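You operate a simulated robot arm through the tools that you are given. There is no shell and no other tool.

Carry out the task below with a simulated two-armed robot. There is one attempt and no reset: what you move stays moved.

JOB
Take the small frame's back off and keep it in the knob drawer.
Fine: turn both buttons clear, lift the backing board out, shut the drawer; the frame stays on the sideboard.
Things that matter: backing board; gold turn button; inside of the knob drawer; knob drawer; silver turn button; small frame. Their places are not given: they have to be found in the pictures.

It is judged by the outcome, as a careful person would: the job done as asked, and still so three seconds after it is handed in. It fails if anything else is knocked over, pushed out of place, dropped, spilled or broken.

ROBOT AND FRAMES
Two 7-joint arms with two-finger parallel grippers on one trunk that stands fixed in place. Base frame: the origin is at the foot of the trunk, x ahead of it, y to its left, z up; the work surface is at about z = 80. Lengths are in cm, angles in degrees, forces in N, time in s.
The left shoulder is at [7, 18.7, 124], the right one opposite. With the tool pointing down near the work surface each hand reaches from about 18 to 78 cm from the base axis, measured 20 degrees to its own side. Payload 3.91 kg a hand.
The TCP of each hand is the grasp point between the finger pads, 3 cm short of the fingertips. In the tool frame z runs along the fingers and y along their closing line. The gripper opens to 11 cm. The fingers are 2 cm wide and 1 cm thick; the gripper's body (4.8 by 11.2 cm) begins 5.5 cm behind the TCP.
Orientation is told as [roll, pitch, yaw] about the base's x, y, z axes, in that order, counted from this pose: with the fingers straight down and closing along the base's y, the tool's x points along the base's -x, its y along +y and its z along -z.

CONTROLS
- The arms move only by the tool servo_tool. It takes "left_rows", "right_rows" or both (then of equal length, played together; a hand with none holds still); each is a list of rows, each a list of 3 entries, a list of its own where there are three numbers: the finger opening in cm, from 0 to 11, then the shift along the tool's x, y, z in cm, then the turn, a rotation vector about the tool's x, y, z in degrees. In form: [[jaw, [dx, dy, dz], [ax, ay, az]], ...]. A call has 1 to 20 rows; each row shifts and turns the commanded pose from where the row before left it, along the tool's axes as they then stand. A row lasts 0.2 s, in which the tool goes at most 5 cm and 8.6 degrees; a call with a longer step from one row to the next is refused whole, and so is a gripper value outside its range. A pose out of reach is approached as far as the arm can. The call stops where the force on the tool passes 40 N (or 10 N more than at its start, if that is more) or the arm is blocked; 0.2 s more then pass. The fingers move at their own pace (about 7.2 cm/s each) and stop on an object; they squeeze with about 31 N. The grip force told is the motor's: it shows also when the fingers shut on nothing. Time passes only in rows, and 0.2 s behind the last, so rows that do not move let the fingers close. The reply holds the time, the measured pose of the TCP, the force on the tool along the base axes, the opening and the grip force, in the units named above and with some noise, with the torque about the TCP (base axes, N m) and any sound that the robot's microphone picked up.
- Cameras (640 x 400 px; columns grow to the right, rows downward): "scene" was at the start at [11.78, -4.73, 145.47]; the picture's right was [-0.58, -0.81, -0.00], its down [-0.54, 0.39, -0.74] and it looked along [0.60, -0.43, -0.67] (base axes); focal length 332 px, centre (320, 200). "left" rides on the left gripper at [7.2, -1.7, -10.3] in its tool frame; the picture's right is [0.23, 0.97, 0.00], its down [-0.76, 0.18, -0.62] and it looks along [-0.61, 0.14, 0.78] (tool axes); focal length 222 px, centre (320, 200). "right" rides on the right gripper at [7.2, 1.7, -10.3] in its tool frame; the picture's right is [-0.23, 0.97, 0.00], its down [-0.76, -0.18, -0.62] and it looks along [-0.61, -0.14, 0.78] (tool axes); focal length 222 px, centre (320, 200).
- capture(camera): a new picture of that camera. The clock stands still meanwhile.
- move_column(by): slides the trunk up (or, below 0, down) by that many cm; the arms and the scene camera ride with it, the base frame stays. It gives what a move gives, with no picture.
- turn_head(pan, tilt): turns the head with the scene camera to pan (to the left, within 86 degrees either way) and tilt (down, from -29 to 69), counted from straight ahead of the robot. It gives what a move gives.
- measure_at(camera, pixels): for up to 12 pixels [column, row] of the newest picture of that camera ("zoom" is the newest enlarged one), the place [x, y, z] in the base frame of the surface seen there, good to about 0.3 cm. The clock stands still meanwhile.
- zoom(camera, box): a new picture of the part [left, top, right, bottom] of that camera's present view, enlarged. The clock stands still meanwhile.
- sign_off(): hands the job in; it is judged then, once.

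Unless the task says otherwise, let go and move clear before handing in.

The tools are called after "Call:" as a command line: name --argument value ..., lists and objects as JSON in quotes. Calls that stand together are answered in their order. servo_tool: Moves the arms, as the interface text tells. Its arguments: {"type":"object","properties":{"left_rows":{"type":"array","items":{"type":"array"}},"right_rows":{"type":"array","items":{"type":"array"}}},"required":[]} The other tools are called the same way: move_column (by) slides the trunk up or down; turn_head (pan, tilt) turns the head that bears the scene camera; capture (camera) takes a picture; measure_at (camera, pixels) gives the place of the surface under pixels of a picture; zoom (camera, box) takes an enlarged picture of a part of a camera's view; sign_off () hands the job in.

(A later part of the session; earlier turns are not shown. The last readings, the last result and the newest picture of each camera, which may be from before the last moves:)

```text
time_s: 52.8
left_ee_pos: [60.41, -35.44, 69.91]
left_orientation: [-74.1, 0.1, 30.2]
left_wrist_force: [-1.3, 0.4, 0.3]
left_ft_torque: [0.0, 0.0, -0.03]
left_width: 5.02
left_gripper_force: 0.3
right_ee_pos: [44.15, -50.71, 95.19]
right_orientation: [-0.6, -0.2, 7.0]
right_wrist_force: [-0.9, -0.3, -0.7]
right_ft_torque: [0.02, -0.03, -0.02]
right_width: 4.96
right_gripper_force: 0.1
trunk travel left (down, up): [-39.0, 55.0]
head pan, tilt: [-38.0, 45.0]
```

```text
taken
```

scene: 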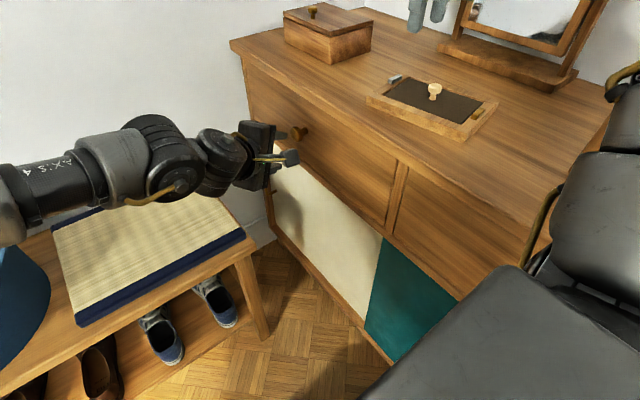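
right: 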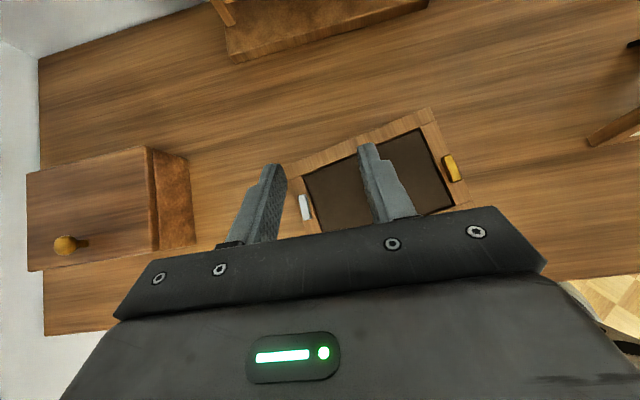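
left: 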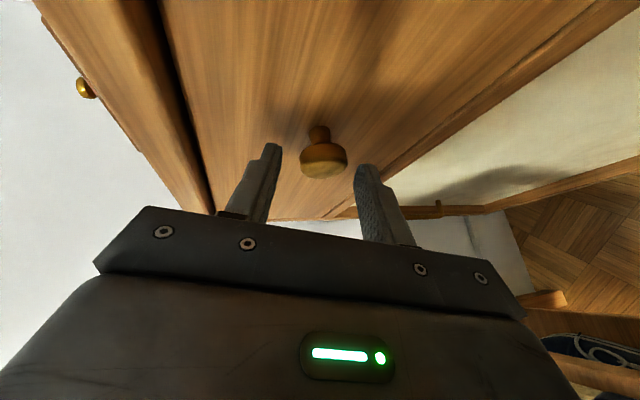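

The left hand is now at (60.4,-35.4,69.9) with the knob centred between the fingers at (322,160). I'll advance the last 2.4 cm and close.

Call:
servo_tool --left_rows '[[5, [0.07, 0, 1.2], [0, 0, 0]], [5, [0.07, 0, 1.2], [0, 0, 0]], [5, [0, 0, 0], [0, 0, 0]]]'

Call:
capture --camera "left"

Call:
zoom --camera "scene" --box '[230, 80, 350, 200]'

```text
time_s: 53.6
left_ee_pos: [60.58, -35.49, 69.65]
left_orientation: [-74.1, 0.1, 30.1]
left_wrist_force: [0.3, -0.2, 0.0]
left_ft_torque: [0.0, 0.01, 0.01]
left_width: 5.03
left_gripper_force: 0.1
left hand out of reach, approached as far as the arm can: row 1, 2
right_ee_pos: [44.18, -50.73, 95.3]
right_orientation: [-0.6, -0.1, 7.0]
right_wrist_force: [0.4, -0.6, -0.5]
right_ft_torque: [-0.01, -0.01, -0.03]
right_width: 5.02
right_gripper_force: 0.1
trunk travel left (down, up): [-39.0, 55.0]
head pan, tilt: [-38.0, 45.0]
```

```text
taken
```

left: 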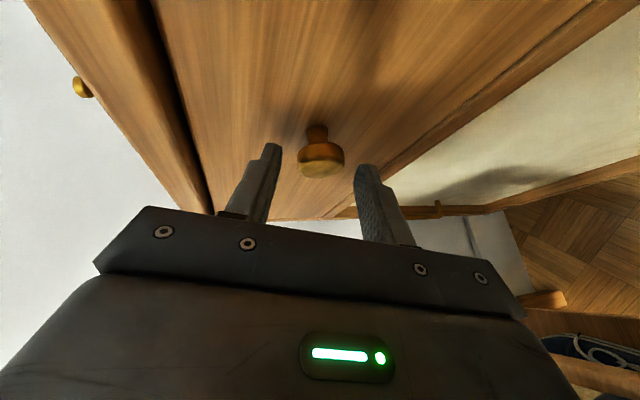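

```text
3.33 times, centred on (290, 140) of scene
```

zoom: 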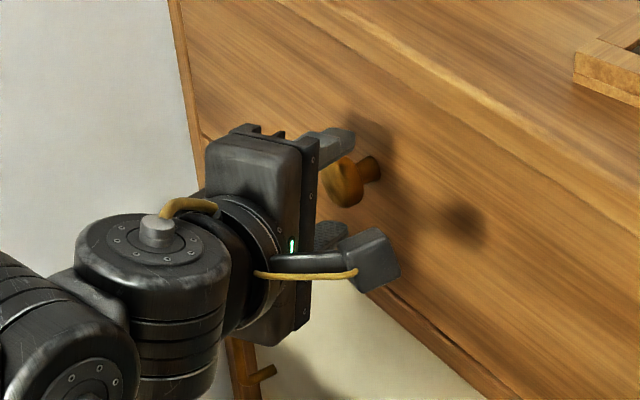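

The reach ends about 2 cm short again. Straightening the wrist should help, so I'll yaw the left hand 14° more toward the arm's line and try the last step.

Call:
servo_tool --left_rows '[[5, [0, 0, 0], [0, -6.7, -1.93]], [5, [0, 0, 0], [0, -6.7, -1.93]], [5, [0.55, -0.11, 0.84], [0, 0, 0]], [5, [0.55, -0.11, 0.84], [0, 0, 0]], [5, [0, 0, 0], [0, 0, 0]]]'

Call:
capture --camera "left"

Call:
zoom --camera "scene" --box '[230, 80, 350, 200]'

```text
time_s: 54.8
left_ee_pos: [60.12, -34.29, 69.84]
left_orientation: [-74.1, 0.2, 43.9]
left_wrist_force: [-0.2, -0.1, -0.2]
left_ft_torque: [-0.01, -0.01, -0.01]
left_width: 5.03
left_gripper_force: 0.0
left hand out of reach, approached as far as the arm can: row 1, 2, 3, 4
right_ee_pos: [44.31, -50.78, 95.29]
right_orientation: [-0.6, -0.2, 7.1]
right_wrist_force: [0.3, 0.2, 0.1]
right_ft_torque: [0.0, -0.03, 0.03]
right_width: 5.05
right_gripper_force: 0.1
trunk travel left (down, up): [-39.0, 55.0]
head pan, tilt: [-38.0, 45.0]
```

```text
taken
```

left: 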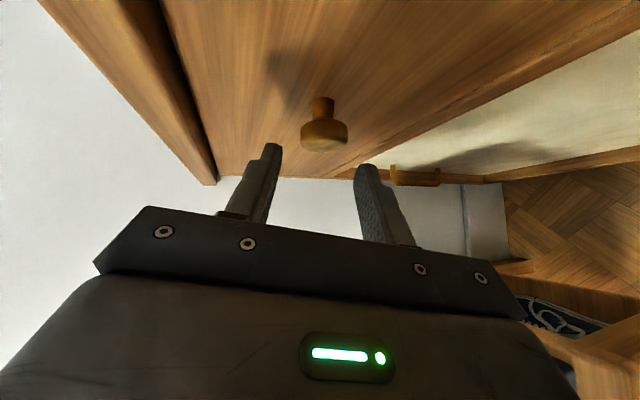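

```text
3.33 times, centred on (290, 140) of scene
```

zoom: 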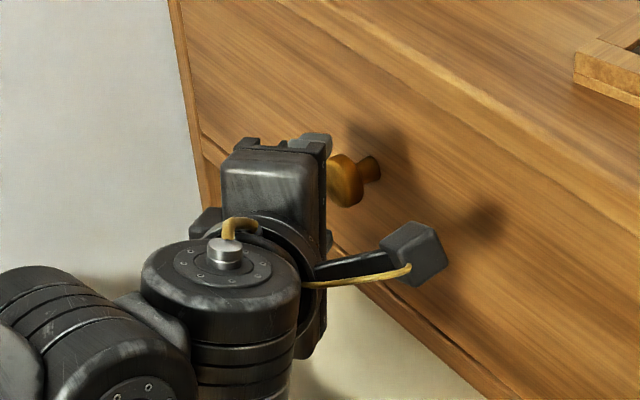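

More yaw made it worse (TCP y -34.3), so less yaw should extend the reach. I'll turn back to about 15° and advance again.

Call:
servo_tool --left_rows '[[5, [0, 0, 0], [0, 6.97, 2.0]], [5, [0, 0, 0], [0, 6.97, 2.0]], [5, [0, 0, 0], [0, 6.97, 2.0]], [5, [0, 0, 0], [0, 6.97, 2.0]], [5, [0, 0, 0], [0, 0, 0]]]'

```text
time_s: 56.0
left_ee_pos: [60.14, -34.45, 69.87]
left_orientation: [-74.1, 0.0, 14.9]
left_wrist_force: [-0.1, 0.1, 0.7]
left_ft_torque: [-0.03, -0.01, -0.03]
left_width: 5.03
left_gripper_force: 0.0
right_ee_pos: [44.21, -50.86, 95.29]
right_orientation: [-0.6, -0.2, 7.0]
right_wrist_force: [0.0, 0.7, 0.4]
right_ft_torque: [-0.02, -0.01, -0.03]
right_width: 5.02
right_gripper_force: 0.1
trunk travel left (down, up): [-39.0, 55.0]
head pan, tilt: [-38.0, 45.0]
```

Call:
servo_tool --left_rows '[[5, [-0.34, -0.17, 1.0], [0, 0, 0]], [5, [-0.34, -0.17, 0.8], [0, 0, 0]], [5, [0, 0, 0.8], [0, 0, 0]], [5, [0, 0, 0], [0, 0, 0]]]'

Call:
capture --camera "left"

Call:
zoom --camera "scene" --box '[230, 80, 350, 200]'

```text
time_s: 57.0
left_ee_pos: [60.49, -35.17, 69.86]
left_orientation: [-74.1, 0.0, 15.0]
left_wrist_force: [-0.2, 1.0, -0.1]
left_ft_torque: [0.01, 0.01, -0.03]
left_width: 5.03
left_gripper_force: 0.1
left hand out of reach, approached as far as the arm can: row 2, 3
right_ee_pos: [44.18, -50.93, 95.22]
right_orientation: [-0.7, -0.1, 7.0]
right_wrist_force: [0.4, 0.2, 0.2]
right_ft_torque: [-0.01, -0.02, 0.01]
right_width: 5.0
right_gripper_force: 0.0
trunk travel left (down, up): [-39.0, 55.0]
head pan, tilt: [-38.0, 45.0]
```

```text
taken
```

left: 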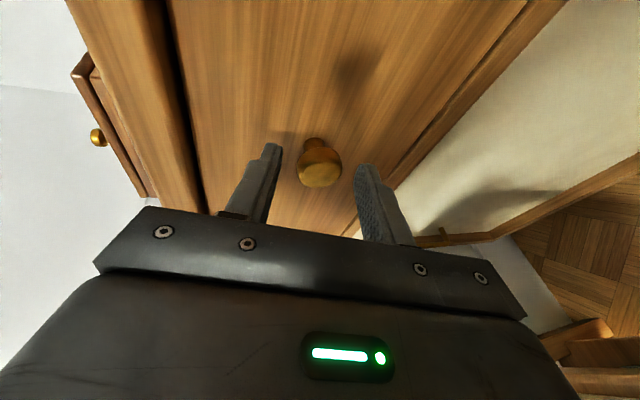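

```text
3.33 times, centred on (290, 140) of scene
```

zoom: 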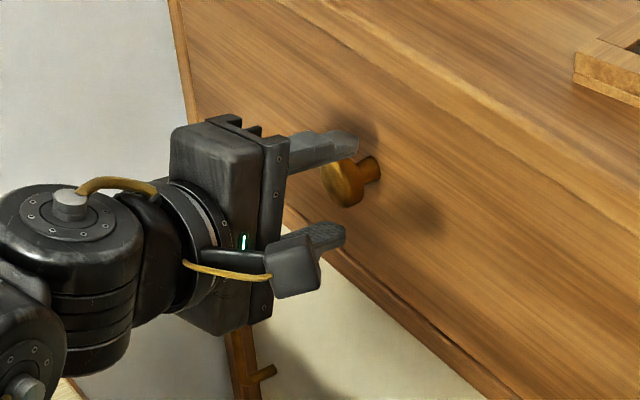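

The limit is about 1 cm short. The tips now overlap the head only slightly. I'll back off, raise the left hand 8 cm and lower the trunk 8 cm more. The right hand stays clear above the board at about z 87.

Call:
servo_tool --left_rows '[[5, [0, 0, -3], [0, 0, 0]], [5, [0, -2.6, -0.75], [0, 0, 0]], [5, [0, -2.6, -0.75], [0, 0, 0]], [5, [0, -2.5, -0.7], [0, 0, 0]], [5, [0, 0, 0], [0, 0, 0]]]'

Call:
move_column --by -8

Call:
capture --camera "left"

Call:
capture --camera "scene"

```text
time_s: 58.2
left_ee_pos: [59.75, -32.35, 78.61]
left_orientation: [-74.2, 0.1, 15.1]
left_wrist_force: [0.7, 0.6, 0.0]
left_ft_torque: [0.0, 0.02, -0.02]
left_width: 5.01
left_gripper_force: 0.0
right_ee_pos: [44.29, -50.72, 95.23]
right_orientation: [-0.6, -0.1, 7.1]
right_wrist_force: [0.1, 0.3, 0.4]
right_ft_torque: [0.01, 0.02, -0.01]
right_width: 5.0
right_gripper_force: 0.0
trunk travel left (down, up): [-39.0, 55.0]
head pan, tilt: [-38.0, 45.0]
```

```text
time_s: 59.4
left_ee_pos: [59.68, -32.31, 70.71]
left_orientation: [-74.2, 0.1, 14.9]
left_wrist_force: [0.3, -0.7, -0.1]
left_ft_torque: [-0.01, -0.01, 0.0]
left_width: 5.02
left_gripper_force: 0.0
right_ee_pos: [44.22, -50.79, 87.16]
right_orientation: [-0.6, -0.1, 7.0]
right_wrist_force: [-0.7, -0.6, 0.7]
right_ft_torque: [0.01, 0.0, 0.02]
right_width: 5.02
right_gripper_force: 0.0
trunk travel left (down, up): [-31.0, 63.0]
head pan, tilt: [-38.0, 45.0]
```

```text
taken
```

left: 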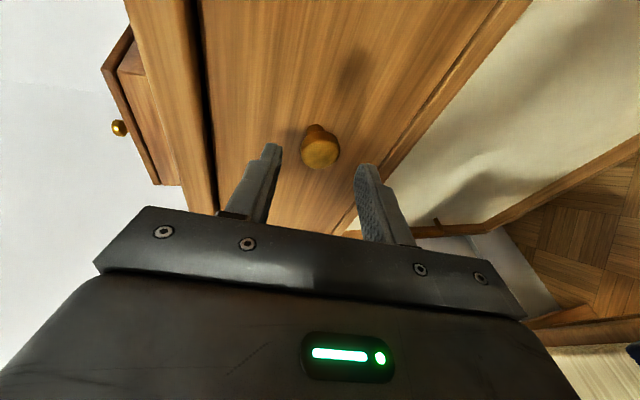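

```text
taken
```

scene: 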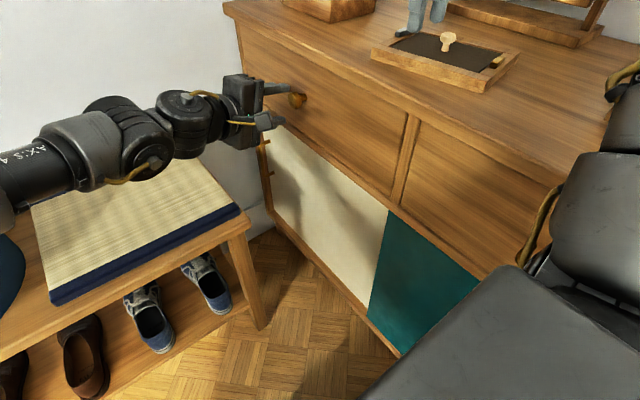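

Call:
servo_tool --left_rows '[[5, [-0.3, -0.05, 1.7], [0, 0, 0]], [5, [-0.27, -0.05, 1.6], [0, 0, 0]], [5, [0, 0, 0.9], [0, 0, 0]], [5, [0, 0, 0.8], [0, 0, 0]], [5, [0, 0, 0], [0, 0, 0]]]'

Call:
capture --camera "left"

Call:
zoom --camera "scene" --box '[230, 50, 350, 170]'

```text
time_s: 60.6
left_ee_pos: [61.04, -35.89, 69.31]
left_orientation: [-74.1, 0.0, 15.0]
left_wrist_force: [-0.3, 0.6, 1.1]
left_ft_torque: [0.0, -0.02, 0.02]
left_width: 5.0
left_gripper_force: 0.1
left hand out of reach, approached as far as the arm can: row 3, 4
right_ee_pos: [44.17, -50.81, 87.29]
right_orientation: [-0.5, -0.2, 7.0]
right_wrist_force: [0.3, 0.5, 0.3]
right_ft_torque: [0.03, -0.02, 0.0]
right_width: 5.0
right_gripper_force: 0.1
trunk travel left (down, up): [-31.0, 63.0]
head pan, tilt: [-38.0, 45.0]
```

```text
taken
```

left: 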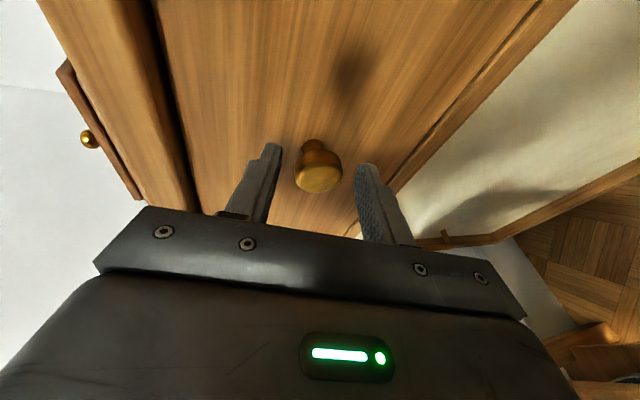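

```text
3.33 times, centred on (290, 110) of scene
```

zoom: 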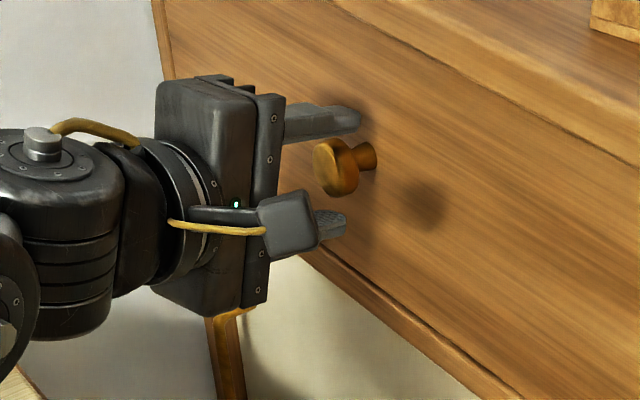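

The tips are at y≈-38.7, overlapping most of the knob head. I'll nudge up 0.3 cm and close on it.

Call:
servo_tool --left_rows '[[5, [0, -0.3, 0], [0, 0, 0]], [3.2, [0, 0, 0], [0, 0, 0]], [0, [0, 0, 0], [0, 0, 0]], [0, [0, 0, 0], [0, 0, 0]], [0, [0, 0, 0], [0, 0, 0]]]'

Call:
capture --camera "left"

```text
time_s: 61.8
left_ee_pos: [61.04, -35.86, 69.5]
left_orientation: [-73.7, 0.3, 15.1]
left_wrist_force: [-12.2, 14.7, -22.0]
left_ft_torque: [0.4, 0.3, 0.17]
left_width: 3.3
left_gripper_force: 44.7
right_ee_pos: [44.22, -50.65, 87.24]
right_orientation: [-0.6, -0.1, 7.1]
right_wrist_force: [0.9, 0.2, 0.1]
right_ft_torque: [-0.01, 0.01, 0.03]
right_width: 5.01
right_gripper_force: 0.1
trunk travel left (down, up): [-31.0, 63.0]
head pan, tilt: [-38.0, 45.0]
```

```text
taken
```

left: 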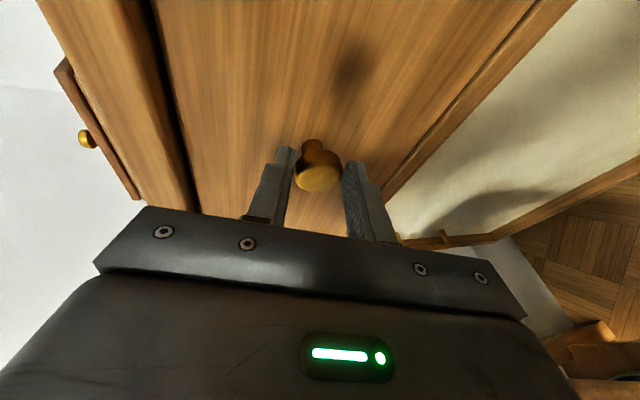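

It's gripping (width 3.3), with some downward load on the hand. I'll relax 0.2 cm and pull slowly toward +y.

Call:
servo_tool --left_rows '[[0, [0, 0.2, 0], [0, 0, 0]], [0, [-0.13, 0.133, -0.464], [0, 0, 0]], [0, [-0.26, 0.266, -0.93], [0, 0, 0]], [0, [-0.26, 0.266, -0.93], [0, 0, 0]], [0, [-0.26, 0.266, -0.93], [0, 0, 0]], [0, [0, 0, 0], [0, 0, 0]]]'

Call:
capture --camera "left"

Call:
capture --camera "scene"

```text
time_s: 63.2
left_ee_pos: [60.9, -32.55, 69.4]
left_orientation: [-74.1, 0.0, 14.9]
left_wrist_force: [-7.7, -1.4, -13.4]
left_ft_torque: [0.23, 0.31, -0.64]
left_width: 3.33
left_gripper_force: 45.5
right_ee_pos: [44.28, -50.9, 87.17]
right_orientation: [-0.5, -0.1, 7.0]
right_wrist_force: [0.7, 0.6, 0.4]
right_ft_torque: [-0.03, -0.02, 0.01]
right_width: 4.98
right_gripper_force: 0.1
trunk travel left (down, up): [-31.0, 63.0]
head pan, tilt: [-38.0, 45.0]
```

```text
taken
```

left: 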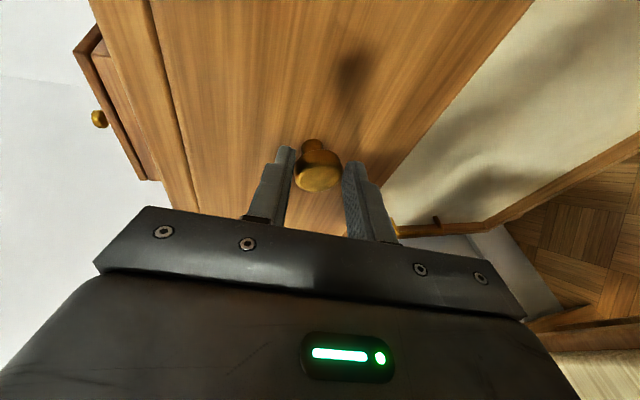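

```text
taken
```

scene: 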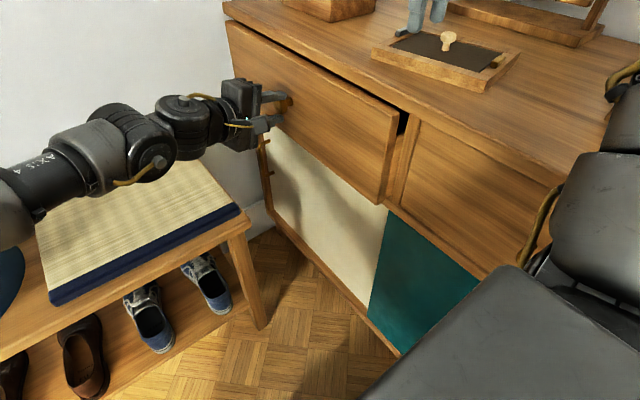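

The drawer is opening: its front has slid out about 3 cm, with a clean grip. I'll keep pulling.

Call:
servo_tool --left_rows '[[0, [-0.36, 0.37, -1.3], [0, 0, 0]], [0, [-0.36, 0.37, -1.3], [0, 0, 0]], [0, [-0.36, 0.37, -1.3], [0, 0, 0]], [0, [-0.36, 0.37, -1.3], [0, 0, 0]], [0, [-0.36, 0.37, -1.3], [0, 0, 0]], [0, [-0.36, 0.37, -1.3], [0, 0, 0]], [0, [-0.36, 0.37, -1.3], [0, 0, 0]], [0, [-0.36, 0.37, -1.3], [0, 0, 0]], [0, [0, 0, 0], [0, 0, 0]]]'

Call:
capture --camera "scene"

```text
time_s: 65.2
left_ee_pos: [60.98, -21.2, 69.31]
left_orientation: [-74.0, 0.0, 15.0]
left_wrist_force: [-10.5, 0.6, -12.7]
left_ft_torque: [0.31, 0.25, -0.23]
left_width: 3.32
left_gripper_force: 45.5
right_ee_pos: [44.28, -50.75, 87.13]
right_orientation: [-0.4, -0.1, 7.0]
right_wrist_force: [-0.9, -0.2, 0.2]
right_ft_torque: [0.03, 0.02, -0.03]
right_width: 5.01
right_gripper_force: 0.2
trunk travel left (down, up): [-31.0, 63.0]
head pan, tilt: [-38.0, 45.0]
```

```text
taken
```

scene: 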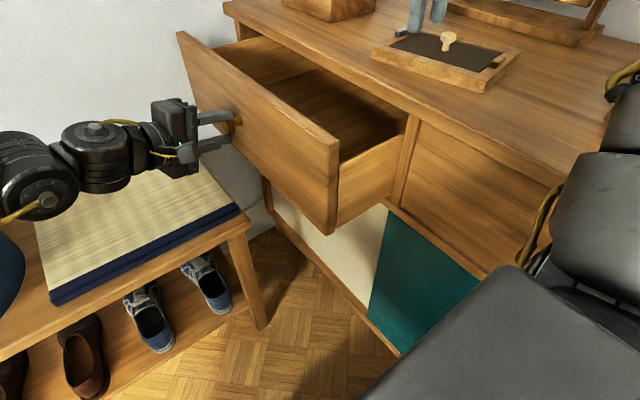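

The drawer is open about 15 cm and looks empty. I'll pull about 5 cm more, watching for the stop.

Call:
servo_tool --left_rows '[[0, [-0.26, 0.266, -0.93], [0, 0, 0]], [0, [-0.26, 0.266, -0.93], [0, 0, 0]], [0, [-0.26, 0.266, -0.93], [0, 0, 0]], [0, [-0.26, 0.266, -0.93], [0, 0, 0]], [0, [-0.26, 0.266, -0.93], [0, 0, 0]], [0, [0, 0, 0], [0, 0, 0]]]'

Call:
capture --camera "scene"

```text
time_s: 66.6
left_ee_pos: [60.94, -16.21, 69.46]
left_orientation: [-74.0, 0.1, 15.0]
left_wrist_force: [-12.2, -0.5, -11.4]
left_ft_torque: [0.17, 0.41, -0.69]
left_width: 3.33
left_gripper_force: 45.3
right_ee_pos: [44.15, -50.86, 87.2]
right_orientation: [-0.5, -0.1, 7.0]
right_wrist_force: [0.2, 0.2, 0.1]
right_ft_torque: [0.01, 0.02, 0.03]
right_width: 5.01
right_gripper_force: 0.1
trunk travel left (down, up): [-31.0, 63.0]
head pan, tilt: [-38.0, 45.0]
```

```text
taken
```

scene: 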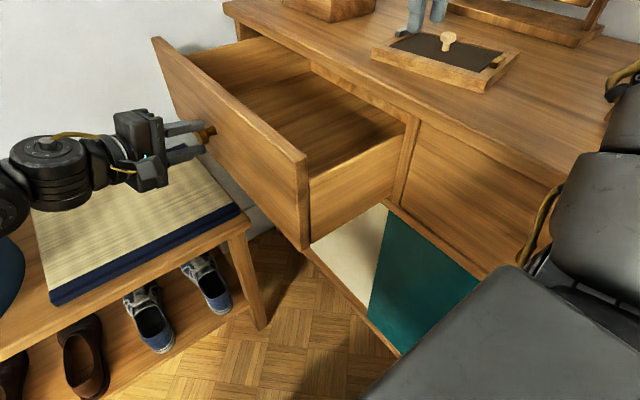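

The drawer is open about 20 cm, which is enough. I'll keep the left hand on the knob for closing later. Now I'll find the board's knob with the right camera.

Call:
capture --camera "right"

Call:
zoom --camera "scene" --box '[360, 0, 540, 110]'

Call:
measure_at --camera "scene" --pixels '[[448, 36], [448, 42], [446, 47], [210, 130], [300, 155], [310, 180], [405, 130], [250, 100], [300, 110], [350, 130], [320, 75], [180, 60]]'

```text
taken
```

right: 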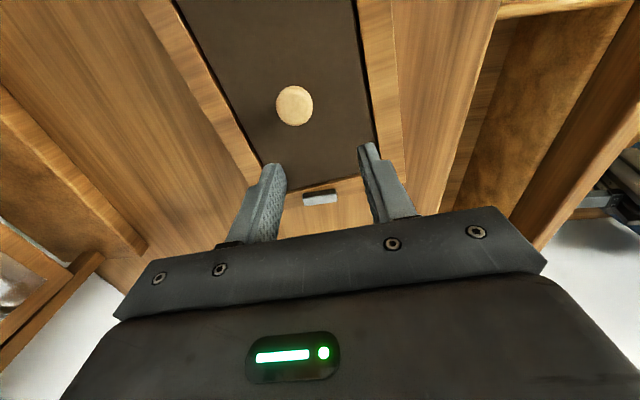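

```text
3.56 times, centred on (450, 55) of scene
```

zoom: 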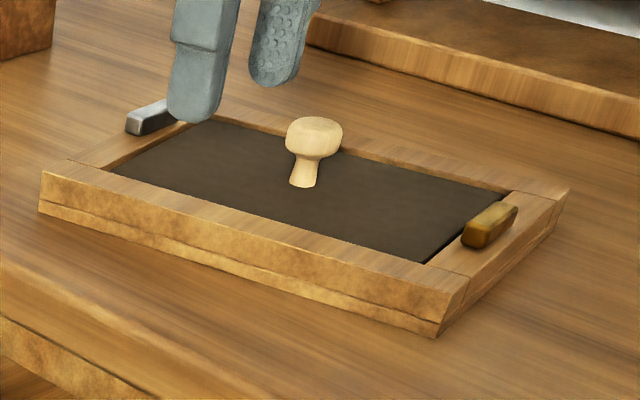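

```text
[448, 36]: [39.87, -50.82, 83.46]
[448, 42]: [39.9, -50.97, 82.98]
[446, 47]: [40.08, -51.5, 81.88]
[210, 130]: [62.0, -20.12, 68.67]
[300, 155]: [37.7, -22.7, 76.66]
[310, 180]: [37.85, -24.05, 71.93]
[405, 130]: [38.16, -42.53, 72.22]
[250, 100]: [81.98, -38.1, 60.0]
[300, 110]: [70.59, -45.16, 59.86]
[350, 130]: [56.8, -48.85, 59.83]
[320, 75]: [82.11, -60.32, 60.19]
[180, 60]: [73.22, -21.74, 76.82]
```

The drawer floor is at z≈60 and the open area runs from y≈-41 to -23. I'll measure the board knob and board corners from the right camera.

Call:
zoom --camera "right" --box '[200, 20, 400, 220]'

Call:
measure_at --camera "right" --pixels '[[294, 105], [278, 105], [311, 105], [294, 88], [294, 122], [320, 198], [265, 160], [375, 140], [215, 50], [285, 150]]'

```text
2.00 times, centred on (300, 120) of right
```

zoom: 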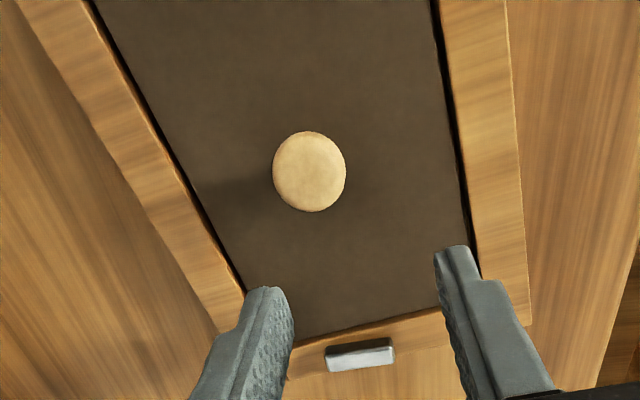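

```text
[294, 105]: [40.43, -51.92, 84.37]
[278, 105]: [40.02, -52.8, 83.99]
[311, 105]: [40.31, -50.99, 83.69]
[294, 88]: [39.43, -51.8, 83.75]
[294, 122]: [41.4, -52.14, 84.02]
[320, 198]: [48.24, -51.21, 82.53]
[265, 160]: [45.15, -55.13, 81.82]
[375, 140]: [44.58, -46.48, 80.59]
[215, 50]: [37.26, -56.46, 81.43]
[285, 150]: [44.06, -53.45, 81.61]
```

The board's knob head is centred at about (40.4,-51.9), roughly 2 cm wide, with its top at z≈84.3. I'll move the open right fingers over it and go down.

Call:
servo_tool --right_rows '[[5, [0.13, -1.09, 0], [0, 0, 0]], [5, [1.9, 0.23, 0], [0, 0, 0]], [5, [1.87, 0.23, 0], [0, 0, 0]], [5, [0, 0, 0], [0, 0, 0]]]'

Call:
capture --camera "right"

Call:
zoom --camera "scene" --box '[360, 0, 540, 110]'

```text
time_s: 67.6
left_ee_pos: [61.03, -16.15, 69.33]
left_orientation: [-74.2, 0.1, 15.0]
left_wrist_force: [-14.8, 0.9, -12.7]
left_ft_torque: [0.37, 0.36, 0.0]
left_width: 3.32
left_gripper_force: 44.6
right_ee_pos: [40.47, -51.79, 87.05]
right_orientation: [-0.6, -0.2, 6.9]
right_wrist_force: [-0.7, 0.2, -0.3]
right_ft_torque: [-0.01, 0.0, -0.03]
right_width: 5.04
right_gripper_force: 0.0
trunk travel left (down, up): [-31.0, 63.0]
head pan, tilt: [-38.0, 45.0]
```

```text
taken
```

right: 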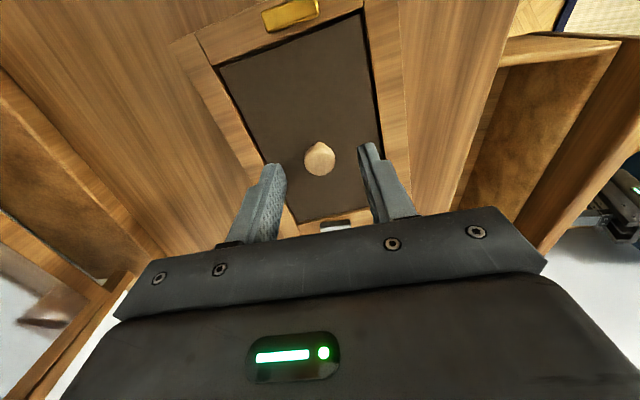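

```text
3.56 times, centred on (450, 55) of scene
```

zoom: 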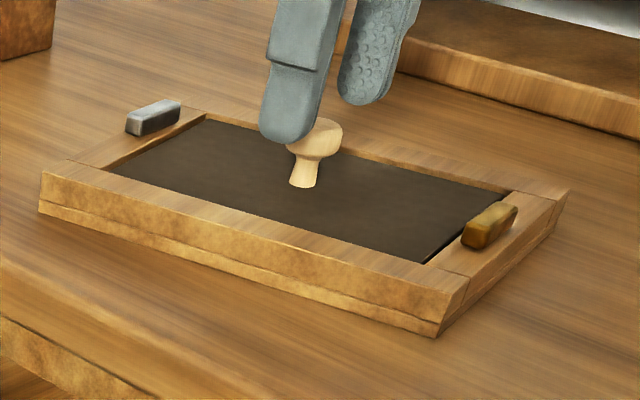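

The knob is well centred between the fingers at (320,158). I'll descend 2 cm and close.

Call:
servo_tool --right_rows '[[5, [0, 0, 1.2], [0, 0, 0]], [5, [0, 0, 0.7], [0, 0, 0]], [3.5, [0, 0, 0], [0, 0, 0]], [0, [0, 0, 0], [0, 0, 0]], [0, [0, 0, 0], [0, 0, 0]], [0, [0, 0, 0], [0, 0, 0]]]'

Call:
zoom --camera "scene" --box '[360, 0, 540, 110]'

```text
time_s: 69.0
left_ee_pos: [60.92, -16.17, 69.39]
left_orientation: [-74.1, 0.2, 15.0]
left_wrist_force: [-13.8, 1.4, -15.6]
left_ft_torque: [0.35, 0.38, -0.25]
left_width: 3.32
left_gripper_force: 45.2
right_ee_pos: [40.36, -51.95, 85.19]
right_orientation: [-0.5, -0.1, 6.9]
right_wrist_force: [0.0, 1.1, 0.5]
right_ft_torque: [0.0, 0.01, 0.0]
right_width: 2.03
right_gripper_force: 31.2
trunk travel left (down, up): [-31.0, 63.0]
head pan, tilt: [-38.0, 45.0]
```

```text
3.56 times, centred on (450, 55) of scene
```

zoom: 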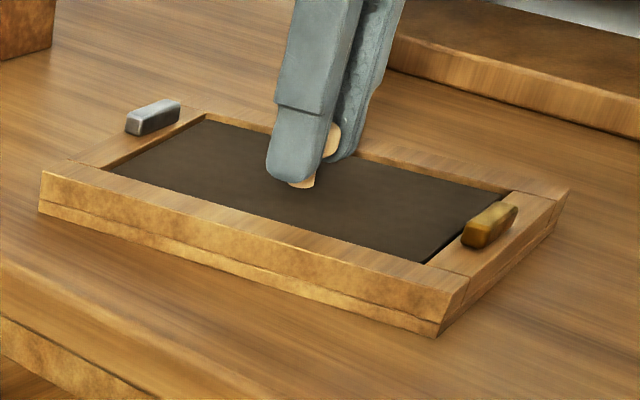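

It's gripped at 2.03 cm. I'll lift slowly and check the board comes out without the frame.

Call:
servo_tool --right_rows '[[0, [0, 0, -0.4], [0, 0, 0]], [0, [0, 0, -0.5], [0, 0, 0]], [0, [0, 0, -0.5], [0, 0, 0]], [0, [0, 0, 0], [0, 0, 0]]]'

Call:
zoom --camera "scene" --box '[360, 0, 540, 110]'

```text
time_s: 70.0
left_ee_pos: [60.99, -16.24, 69.34]
left_orientation: [-74.2, 0.1, 15.0]
left_wrist_force: [-13.7, 0.9, -16.4]
left_ft_torque: [0.28, 0.46, -0.5]
left_width: 3.32
left_gripper_force: 45.3
right_ee_pos: [40.58, -51.85, 86.72]
right_orientation: [-0.6, -0.1, 6.9]
right_wrist_force: [-0.3, -0.9, 1.5]
right_ft_torque: [-0.17, -0.02, -0.02]
right_width: 1.81
right_gripper_force: 31.2
trunk travel left (down, up): [-31.0, 63.0]
head pan, tilt: [-38.0, 45.0]
```

```text
3.56 times, centred on (450, 55) of scene
```

zoom: 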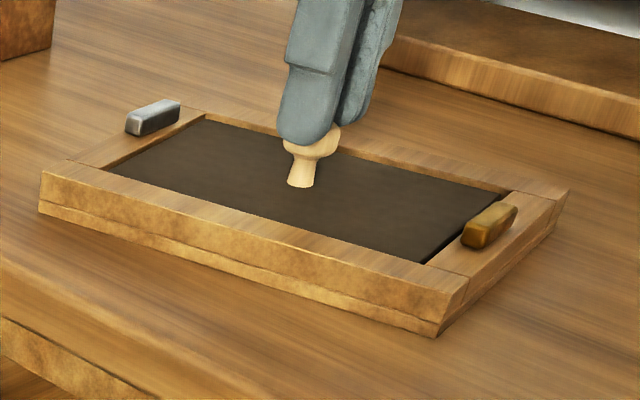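

The fingers slid up the knob (width now 1.81) and the board stayed flush. I'll regrip lower and lift in tiny steps to see how much force it resists with.

Call:
servo_tool --right_rows '[[4, [0, 0, 0], [0, 0, 0]], [4, [0, 0, 0], [0, 0, 0]], [4, [0, 0, 1.2], [0, 0, 0]], [4, [0, 0, 0.6], [0, 0, 0]], [0, [0, 0, 0], [0, 0, 0]], [0, [0, 0, 0], [0, 0, 0]], [0, [0, 0, 0], [0, 0, 0]]]'

Call:
servo_tool --right_rows '[[0, [0, 0, -0.2], [0, 0, 0]]]'

Call:
servo_tool --right_rows '[[0, [0, 0, -0.2], [0, 0, 0]]]'

Call:
zoom --camera "scene" --box '[360, 0, 540, 110]'

```text
time_s: 71.6
left_ee_pos: [61.02, -16.35, 69.46]
left_orientation: [-74.1, 0.1, 15.0]
left_wrist_force: [-13.4, 0.6, -15.6]
left_ft_torque: [0.37, 0.43, -0.36]
left_width: 3.32
left_gripper_force: 45.4
right_ee_pos: [40.46, -52.01, 84.83]
right_orientation: [-0.4, -0.2, 7.0]
right_wrist_force: [0.7, 0.8, -0.8]
right_ft_torque: [0.04, -0.03, 0.0]
right_width: 2.02
right_gripper_force: 30.9
trunk travel left (down, up): [-31.0, 63.0]
head pan, tilt: [-38.0, 45.0]
```

```text
time_s: 72.0
left_ee_pos: [60.9, -16.25, 69.37]
left_orientation: [-74.1, 0.2, 15.1]
left_wrist_force: [-14.7, 0.7, -15.7]
left_ft_torque: [0.34, 0.39, -0.33]
left_width: 3.33
left_gripper_force: 44.3
right_ee_pos: [40.44, -51.81, 85.16]
right_orientation: [-0.5, -0.2, 7.1]
right_wrist_force: [-0.6, 0.3, -0.6]
right_ft_torque: [-0.02, 0.02, 0.04]
right_width: 2.05
right_gripper_force: 31.5
trunk travel left (down, up): [-31.0, 63.0]
head pan, tilt: [-38.0, 45.0]
```

```text
time_s: 72.4
left_ee_pos: [60.91, -16.2, 69.34]
left_orientation: [-74.1, 0.2, 15.0]
left_wrist_force: [-13.8, 0.0, -14.8]
left_ft_torque: [0.35, 0.39, -0.33]
left_width: 3.34
left_gripper_force: 44.6
right_ee_pos: [40.47, -51.91, 85.25]
right_orientation: [-0.5, -0.2, 6.9]
right_wrist_force: [-0.1, -0.1, -0.4]
right_ft_torque: [-0.01, -0.02, 0.02]
right_width: 2.05
right_gripper_force: 30.7
trunk travel left (down, up): [-31.0, 63.0]
head pan, tilt: [-38.0, 45.0]
```

```text
3.56 times, centred on (450, 55) of scene
```

zoom: 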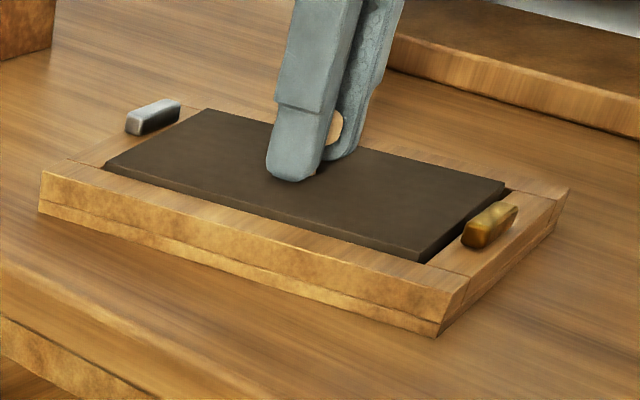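

This time the board is rising out of the frame with almost no resistance. I'll continue lifting slowly.

Call:
servo_tool --right_rows '[[0, [0, 0, -0.2], [0, 0, 0]], [0, [0, 0, -0.2], [0, 0, 0]], [0, [0, 0, -0.2], [0, 0, 0]], [0, [0, 0, -0.2], [0, 0, 0]], [0, [0, 0, -0.2], [0, 0, 0]]]'

Call:
zoom --camera "scene" --box '[360, 0, 540, 110]'

```text
time_s: 73.6
left_ee_pos: [61.02, -16.27, 69.44]
left_orientation: [-74.1, 0.1, 15.0]
left_wrist_force: [-13.7, -0.5, -15.5]
left_ft_torque: [0.36, 0.4, -0.33]
left_width: 3.31
left_gripper_force: 45.1
right_ee_pos: [40.4, -51.97, 86.21]
right_orientation: [-0.5, 0.0, 6.9]
right_wrist_force: [-0.2, -0.5, 0.3]
right_ft_torque: [0.02, -0.02, -0.03]
right_width: 2.03
right_gripper_force: 30.7
trunk travel left (down, up): [-31.0, 63.0]
head pan, tilt: [-38.0, 45.0]
```

```text
3.56 times, centred on (450, 55) of scene
```

zoom: 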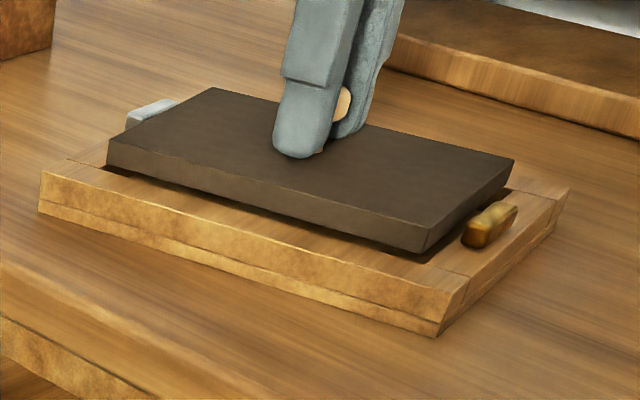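

The board is almost out, with its bottom near z≈82. I'll keep lifting gently.

Call:
servo_tool --right_rows '[[0, [0, 0, -0.25], [0, 0, 0]], [0, [0, 0, -0.25], [0, 0, 0]], [0, [0, 0, -0.25], [0, 0, 0]], [0, [0, 0, -0.25], [0, 0, 0]], [0, [0, 0, -0.25], [0, 0, 0]], [0, [0, 0, -0.25], [0, 0, 0]]]'

Call:
zoom --camera "scene" --box '[360, 0, 540, 110]'

```text
time_s: 75.0
left_ee_pos: [60.93, -16.21, 69.37]
left_orientation: [-74.1, 0.1, 15.0]
left_wrist_force: [-13.1, -0.4, -15.2]
left_ft_torque: [0.36, 0.42, -0.34]
left_width: 3.31
left_gripper_force: 44.9
right_ee_pos: [40.38, -51.87, 87.71]
right_orientation: [-0.6, -0.1, 7.1]
right_wrist_force: [0.4, -0.8, -0.1]
right_ft_torque: [-0.01, 0.05, -0.01]
right_width: 2.01
right_gripper_force: 31.0
trunk travel left (down, up): [-31.0, 63.0]
head pan, tilt: [-38.0, 45.0]
```

```text
3.56 times, centred on (450, 55) of scene
```

zoom: 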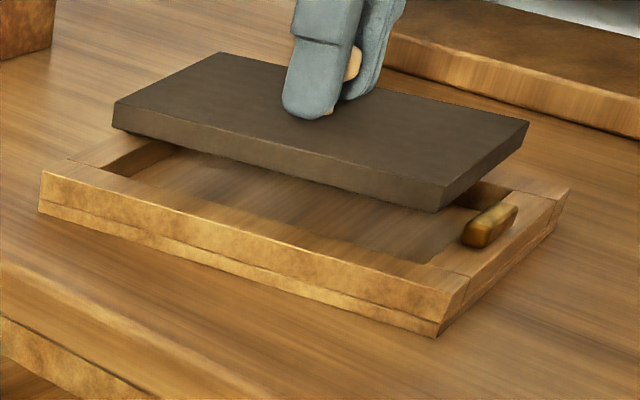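

The board is fully out, with its bottom near z≈83.4, and the frame is undisturbed. I'll draw the drawer out about 2.5 cm more for hand room, holding the right hand still.

Call:
servo_tool --left_rows '[[0, [-0.13, 0.133, -0.464], [0, 0, 0]], [0, [-0.13, 0.133, -0.464], [0, 0, 0]], [0, [-0.13, 0.133, -0.464], [0, 0, 0]], [0, [-0.13, 0.133, -0.464], [0, 0, 0]], [0, [-0.13, 0.133, -0.464], [0, 0, 0]], [0, [0, 0, 0], [0, 0, 0]]]'

Call:
servo_tool --right_rows '[[0, [0, 0, -0.25], [0, 0, 0]], [0, [0, 0, -0.25], [0, 0, 0]], [0, [-0.07, 0.6, 0], [0, 0, 0]], [0, [-0.12, 1.0, 0], [0, 0, 0]], [0, [-0.12, 1.0, 0], [0, 0, 0]], [0, [-0.12, 1.0, 0], [0, 0, 0]], [0, [-0.12, 1.0, 0], [0, 0, 0]], [0, [0, 0, 0], [0, 0, 0]]]'

Call:
capture --camera "scene"

Call:
capture --camera "right"

```text
time_s: 76.4
left_ee_pos: [61.09, -13.74, 69.3]
left_orientation: [-74.1, 0.1, 15.0]
left_wrist_force: [-12.8, -1.8, -12.8]
left_ft_torque: [0.23, 0.44, -0.79]
left_width: 3.33
left_gripper_force: 45.1
right_ee_pos: [40.39, -51.8, 87.78]
right_orientation: [-0.5, -0.3, 7.0]
right_wrist_force: [0.2, 0.3, -0.6]
right_ft_torque: [0.02, -0.02, 0.0]
right_width: 2.05
right_gripper_force: 31.3
trunk travel left (down, up): [-31.0, 63.0]
head pan, tilt: [-38.0, 45.0]
```

```text
time_s: 78.2
left_ee_pos: [61.03, -13.78, 69.41]
left_orientation: [-74.1, 0.1, 15.0]
left_wrist_force: [-14.5, -0.1, -13.4]
left_ft_torque: [0.3, 0.36, -0.28]
left_width: 3.29
left_gripper_force: 45.6
right_ee_pos: [40.43, -47.2, 88.21]
right_orientation: [-0.5, -0.1, 6.9]
right_wrist_force: [-0.4, 1.0, -1.0]
right_ft_torque: [0.0, -0.01, 0.02]
right_width: 2.03
right_gripper_force: 31.2
trunk travel left (down, up): [-31.0, 63.0]
head pan, tilt: [-38.0, 45.0]
```

```text
taken
```

scene: 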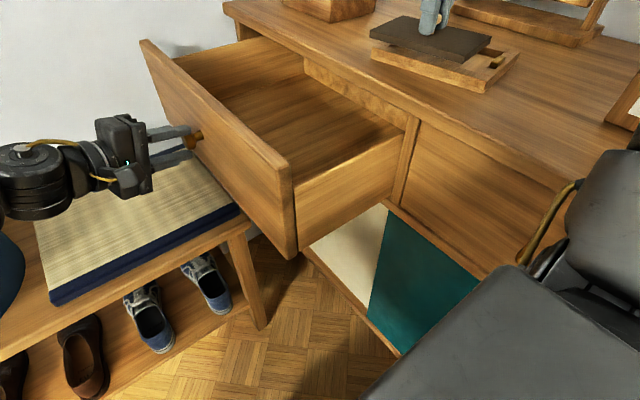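

```text
taken
```

right: 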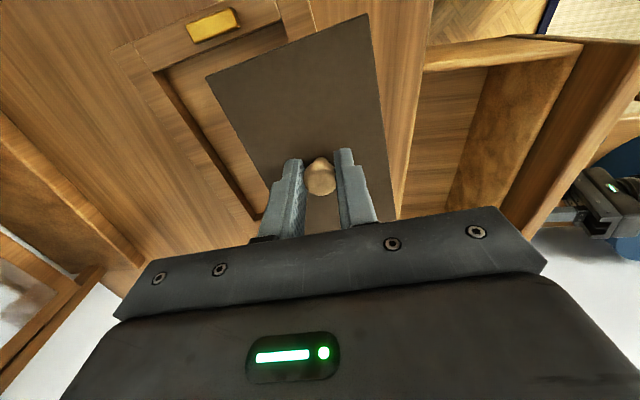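

The board travels level and clear. I'll carry it diagonally over the open drawer.

Call:
servo_tool --right_rows '[[0, [-0.82, 0.91, 0], [0, 0, 0]], [0, [-0.82, 0.91, 0], [0, 0, 0]], [0, [-0.82, 0.91, 0], [0, 0, 0]], [0, [-0.82, 0.91, 0], [0, 0, 0]], [0, [-0.82, 0.91, 0], [0, 0, 0]], [0, [-0.82, 0.91, 0], [0, 0, 0]], [0, [-0.82, 0.91, 0], [0, 0, 0]], [0, [-0.82, 0.91, 0], [0, 0, 0]], [0, [-0.82, 0.91, 0], [0, 0, 0]], [0, [-0.82, 0.91, 0], [0, 0, 0]], [0, [-0.82, 0.91, 0], [0, 0, 0]], [0, [-0.82, 0.91, 0], [0, 0, 0]], [0, [0, 0, 0], [0, 0, 0]]]'

Call:
capture --camera "scene"

Call:
capture --camera "right"

```text
time_s: 81.0
left_ee_pos: [61.01, -13.77, 69.47]
left_orientation: [-74.1, 0.1, 15.0]
left_wrist_force: [-14.6, 0.3, -13.3]
left_ft_torque: [0.27, 0.39, -0.38]
left_width: 3.32
left_gripper_force: 44.6
right_ee_pos: [46.63, -35.63, 84.89]
right_orientation: [-0.4, -0.4, 6.9]
right_wrist_force: [-0.8, -0.2, 0.3]
right_ft_torque: [0.0, -0.01, -0.02]
right_width: 2.03
right_gripper_force: 30.7
right hand out of reach, approached as far as the arm can: row 5, 6, 7, 8, 9, 10, 11, 12
trunk travel left (down, up): [-31.0, 63.0]
head pan, tilt: [-38.0, 45.0]
```

```text
taken
```

scene: 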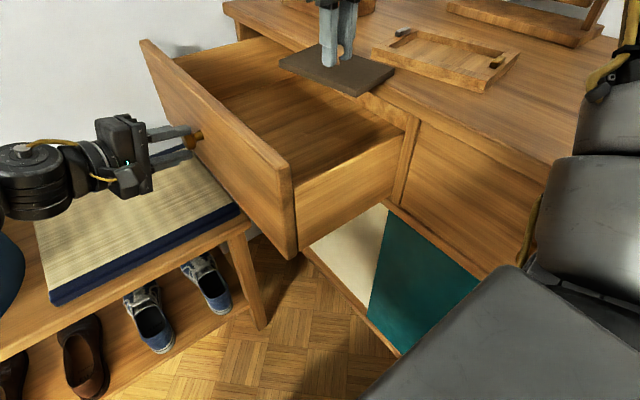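

```text
taken
```

right: 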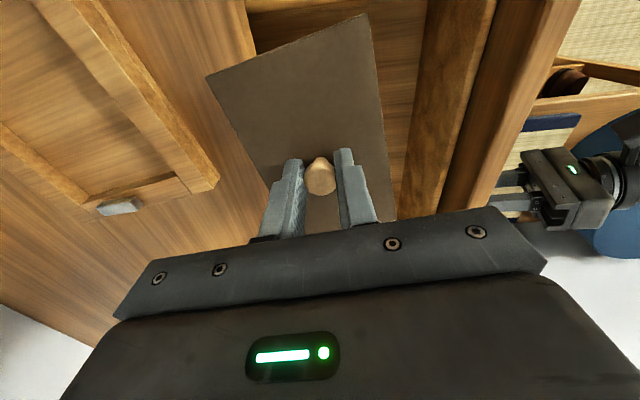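

The arm's upper limit let the hand sink to z 84.9, so the board bottom is about 1 cm above the sideboard top. I'll move straight toward +y in small steps to get past the front edge.

Call:
servo_tool --right_rows '[[0, [-0.06, 0.5, 0], [0, 0, 0]], [0, [-0.06, 0.5, 0], [0, 0, 0]], [0, [-0.06, 0.5, 0], [0, 0, 0]]]'

Call:
zoom --camera "scene" --box '[230, 0, 440, 160]'

```text
time_s: 81.8
left_ee_pos: [61.04, -13.69, 69.36]
left_orientation: [-74.1, 0.2, 15.1]
left_wrist_force: [-13.6, -0.1, -13.2]
left_ft_torque: [0.27, 0.38, -0.34]
left_width: 3.33
left_gripper_force: 45.6
right_ee_pos: [46.52, -34.23, 84.65]
right_orientation: [-0.4, -0.5, 6.9]
right_wrist_force: [0.4, 0.4, 0.4]
right_ft_torque: [0.0, 0.01, 0.0]
right_width: 2.03
right_gripper_force: 31.3
right hand out of reach, approached as far as the arm can: row 3
trunk travel left (down, up): [-31.0, 63.0]
head pan, tilt: [-38.0, 45.0]
```

```text
2.50 times, centred on (335, 80) of scene
```

zoom: 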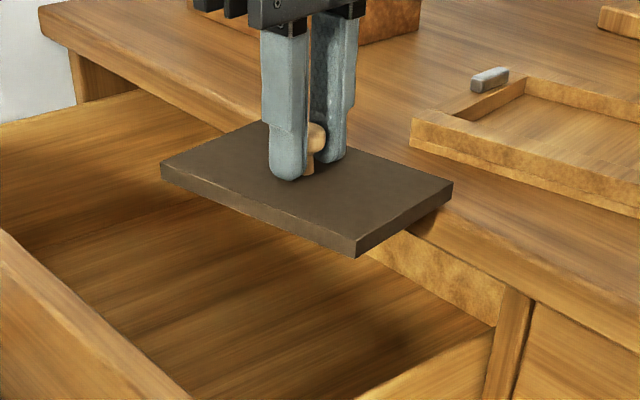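

The board is still clear of the edge. I'll keep going toward +y while squaring the yaw to 0.

Call:
servo_tool --right_rows '[[0, [-0.06, 0.5, 0], [0, 0, 2.3]], [0, [-0.04, 0.5, 0], [0, 0, 2.3]], [0, [-0.02, 0.5, 0], [0, 0, 2.3]], [0, [0, 0.5, 0.1], [0, 0, 0]], [0, [0, 0.5, 0.1], [0, 0, 0]]]'

Call:
zoom --camera "scene" --box '[230, 0, 440, 160]'

```text
time_s: 83.0
left_ee_pos: [60.95, -13.93, 69.47]
left_orientation: [-73.9, 0.2, 15.1]
left_wrist_force: [-13.1, -0.3, -12.2]
left_ft_torque: [0.23, 0.34, -0.37]
left_width: 3.33
left_gripper_force: 45.5
right_ee_pos: [46.21, -31.89, 83.88]
right_orientation: [-0.4, -0.4, 0.0]
right_wrist_force: [-0.5, -0.3, 0.7]
right_ft_torque: [0.01, 0.0, -0.01]
right_width: 2.04
right_gripper_force: 30.8
right hand out of reach, approached as far as the arm can: row 3
trunk travel left (down, up): [-31.0, 63.0]
head pan, tilt: [-38.0, 45.0]
```

```text
2.50 times, centred on (335, 80) of scene
```

zoom: 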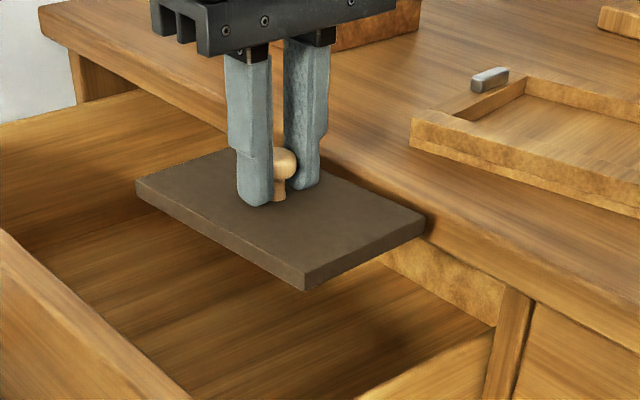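

Call:
measure_at --camera "zoom" --pixels '[[420, 215], [305, 275], [142, 185], [245, 152], [430, 245], [400, 200], [25, 250], [150, 370], [480, 345], [300, 340]]'

```text
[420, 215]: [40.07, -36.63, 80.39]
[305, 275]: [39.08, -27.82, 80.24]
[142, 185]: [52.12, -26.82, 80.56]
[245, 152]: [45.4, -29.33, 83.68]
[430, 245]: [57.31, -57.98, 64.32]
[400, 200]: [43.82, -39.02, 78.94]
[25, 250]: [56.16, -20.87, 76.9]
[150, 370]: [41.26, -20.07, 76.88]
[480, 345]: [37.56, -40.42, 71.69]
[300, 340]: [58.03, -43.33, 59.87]
```

The board's corners span x 39–53 and y -36.6 to -27, and the drawer's side wall is at x≈38. I'll move it +x and a bit +y to centre it in the opening.

Call:
servo_tool --right_rows '[[0, [-0.7, 0.25, 0.2], [0, 0, 0]], [0, [-0.7, 0.25, 0.2], [0, 0, 0]], [0, [-0.7, 0.25, 0.0], [0, 0, 0]], [0, [-0.7, 0.25, 0.0], [0, 0, 0]], [0, [-0.7, 0.25, 0.0], [0, 0, 0]], [0, [-0.7, 0.25, 0], [0, 0, 0]], [0, [-0.7, 0.25, 0], [0, 0, 0]], [0, [0, 0, 0], [0, 0, 0]]]'

Call:
capture --camera "scene"

Call:
capture --camera "right"

```text
time_s: 84.8
left_ee_pos: [61.06, -13.87, 69.36]
left_orientation: [-74.1, 0.1, 15.0]
left_wrist_force: [-12.5, -0.1, -11.6]
left_ft_torque: [0.26, 0.36, -0.36]
left_width: 3.33
left_gripper_force: 44.7
right_ee_pos: [48.72, -31.54, 81.17]
right_orientation: [-0.4, -0.4, 0.0]
right_wrist_force: [-1.2, 0.0, -0.6]
right_ft_torque: [0.01, 0.02, 0.01]
right_width: 2.04
right_gripper_force: 30.8
right hand out of reach, approached as far as the arm can: row 1, 2, 3, 4, 5, 6, 7
trunk travel left (down, up): [-31.0, 63.0]
head pan, tilt: [-38.0, 45.0]
```

```text
taken
```

scene: 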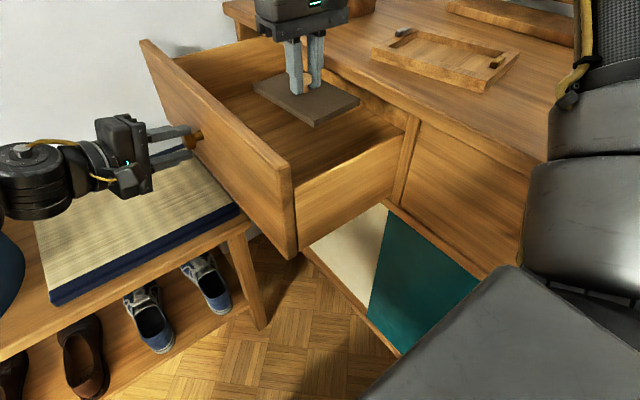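

```text
taken
```

right: 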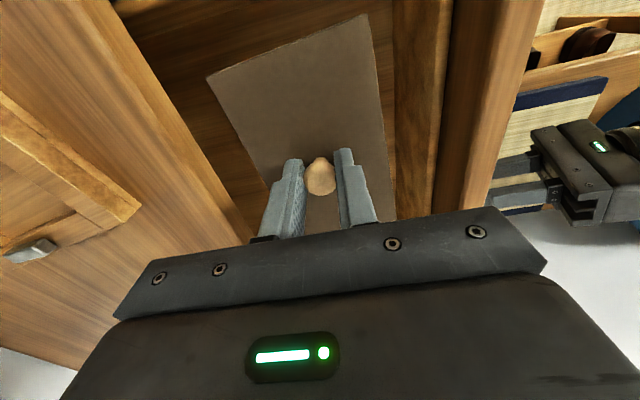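

The hand is at (48.7,-31.5,81.2) and the board is inside the opening. I'll check the side wall position and height before going down.

Call:
measure_at --camera "scene" --pixels '[[350, 155], [345, 152], [340, 150], [380, 140], [395, 128], [310, 180], [330, 140], [290, 130], [255, 80], [262, 90], [312, 125], [358, 103]]'

Call:
zoom --camera "scene" --box '[230, 20, 420, 200]'

```text
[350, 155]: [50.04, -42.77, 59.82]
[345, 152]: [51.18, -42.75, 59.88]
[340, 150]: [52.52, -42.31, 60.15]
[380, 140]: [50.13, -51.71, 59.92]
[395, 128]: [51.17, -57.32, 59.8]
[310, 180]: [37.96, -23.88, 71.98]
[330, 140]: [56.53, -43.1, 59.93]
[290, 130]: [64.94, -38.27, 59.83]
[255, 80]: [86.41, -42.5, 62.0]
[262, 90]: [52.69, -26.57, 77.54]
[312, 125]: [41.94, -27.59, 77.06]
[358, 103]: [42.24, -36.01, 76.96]
```

```text
2.22 times, centred on (325, 110) of scene
```

zoom: 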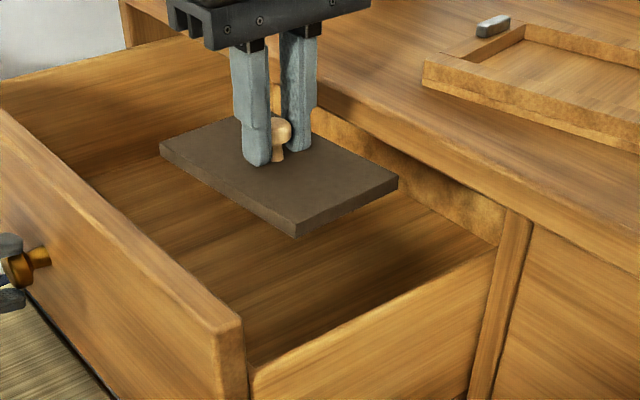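

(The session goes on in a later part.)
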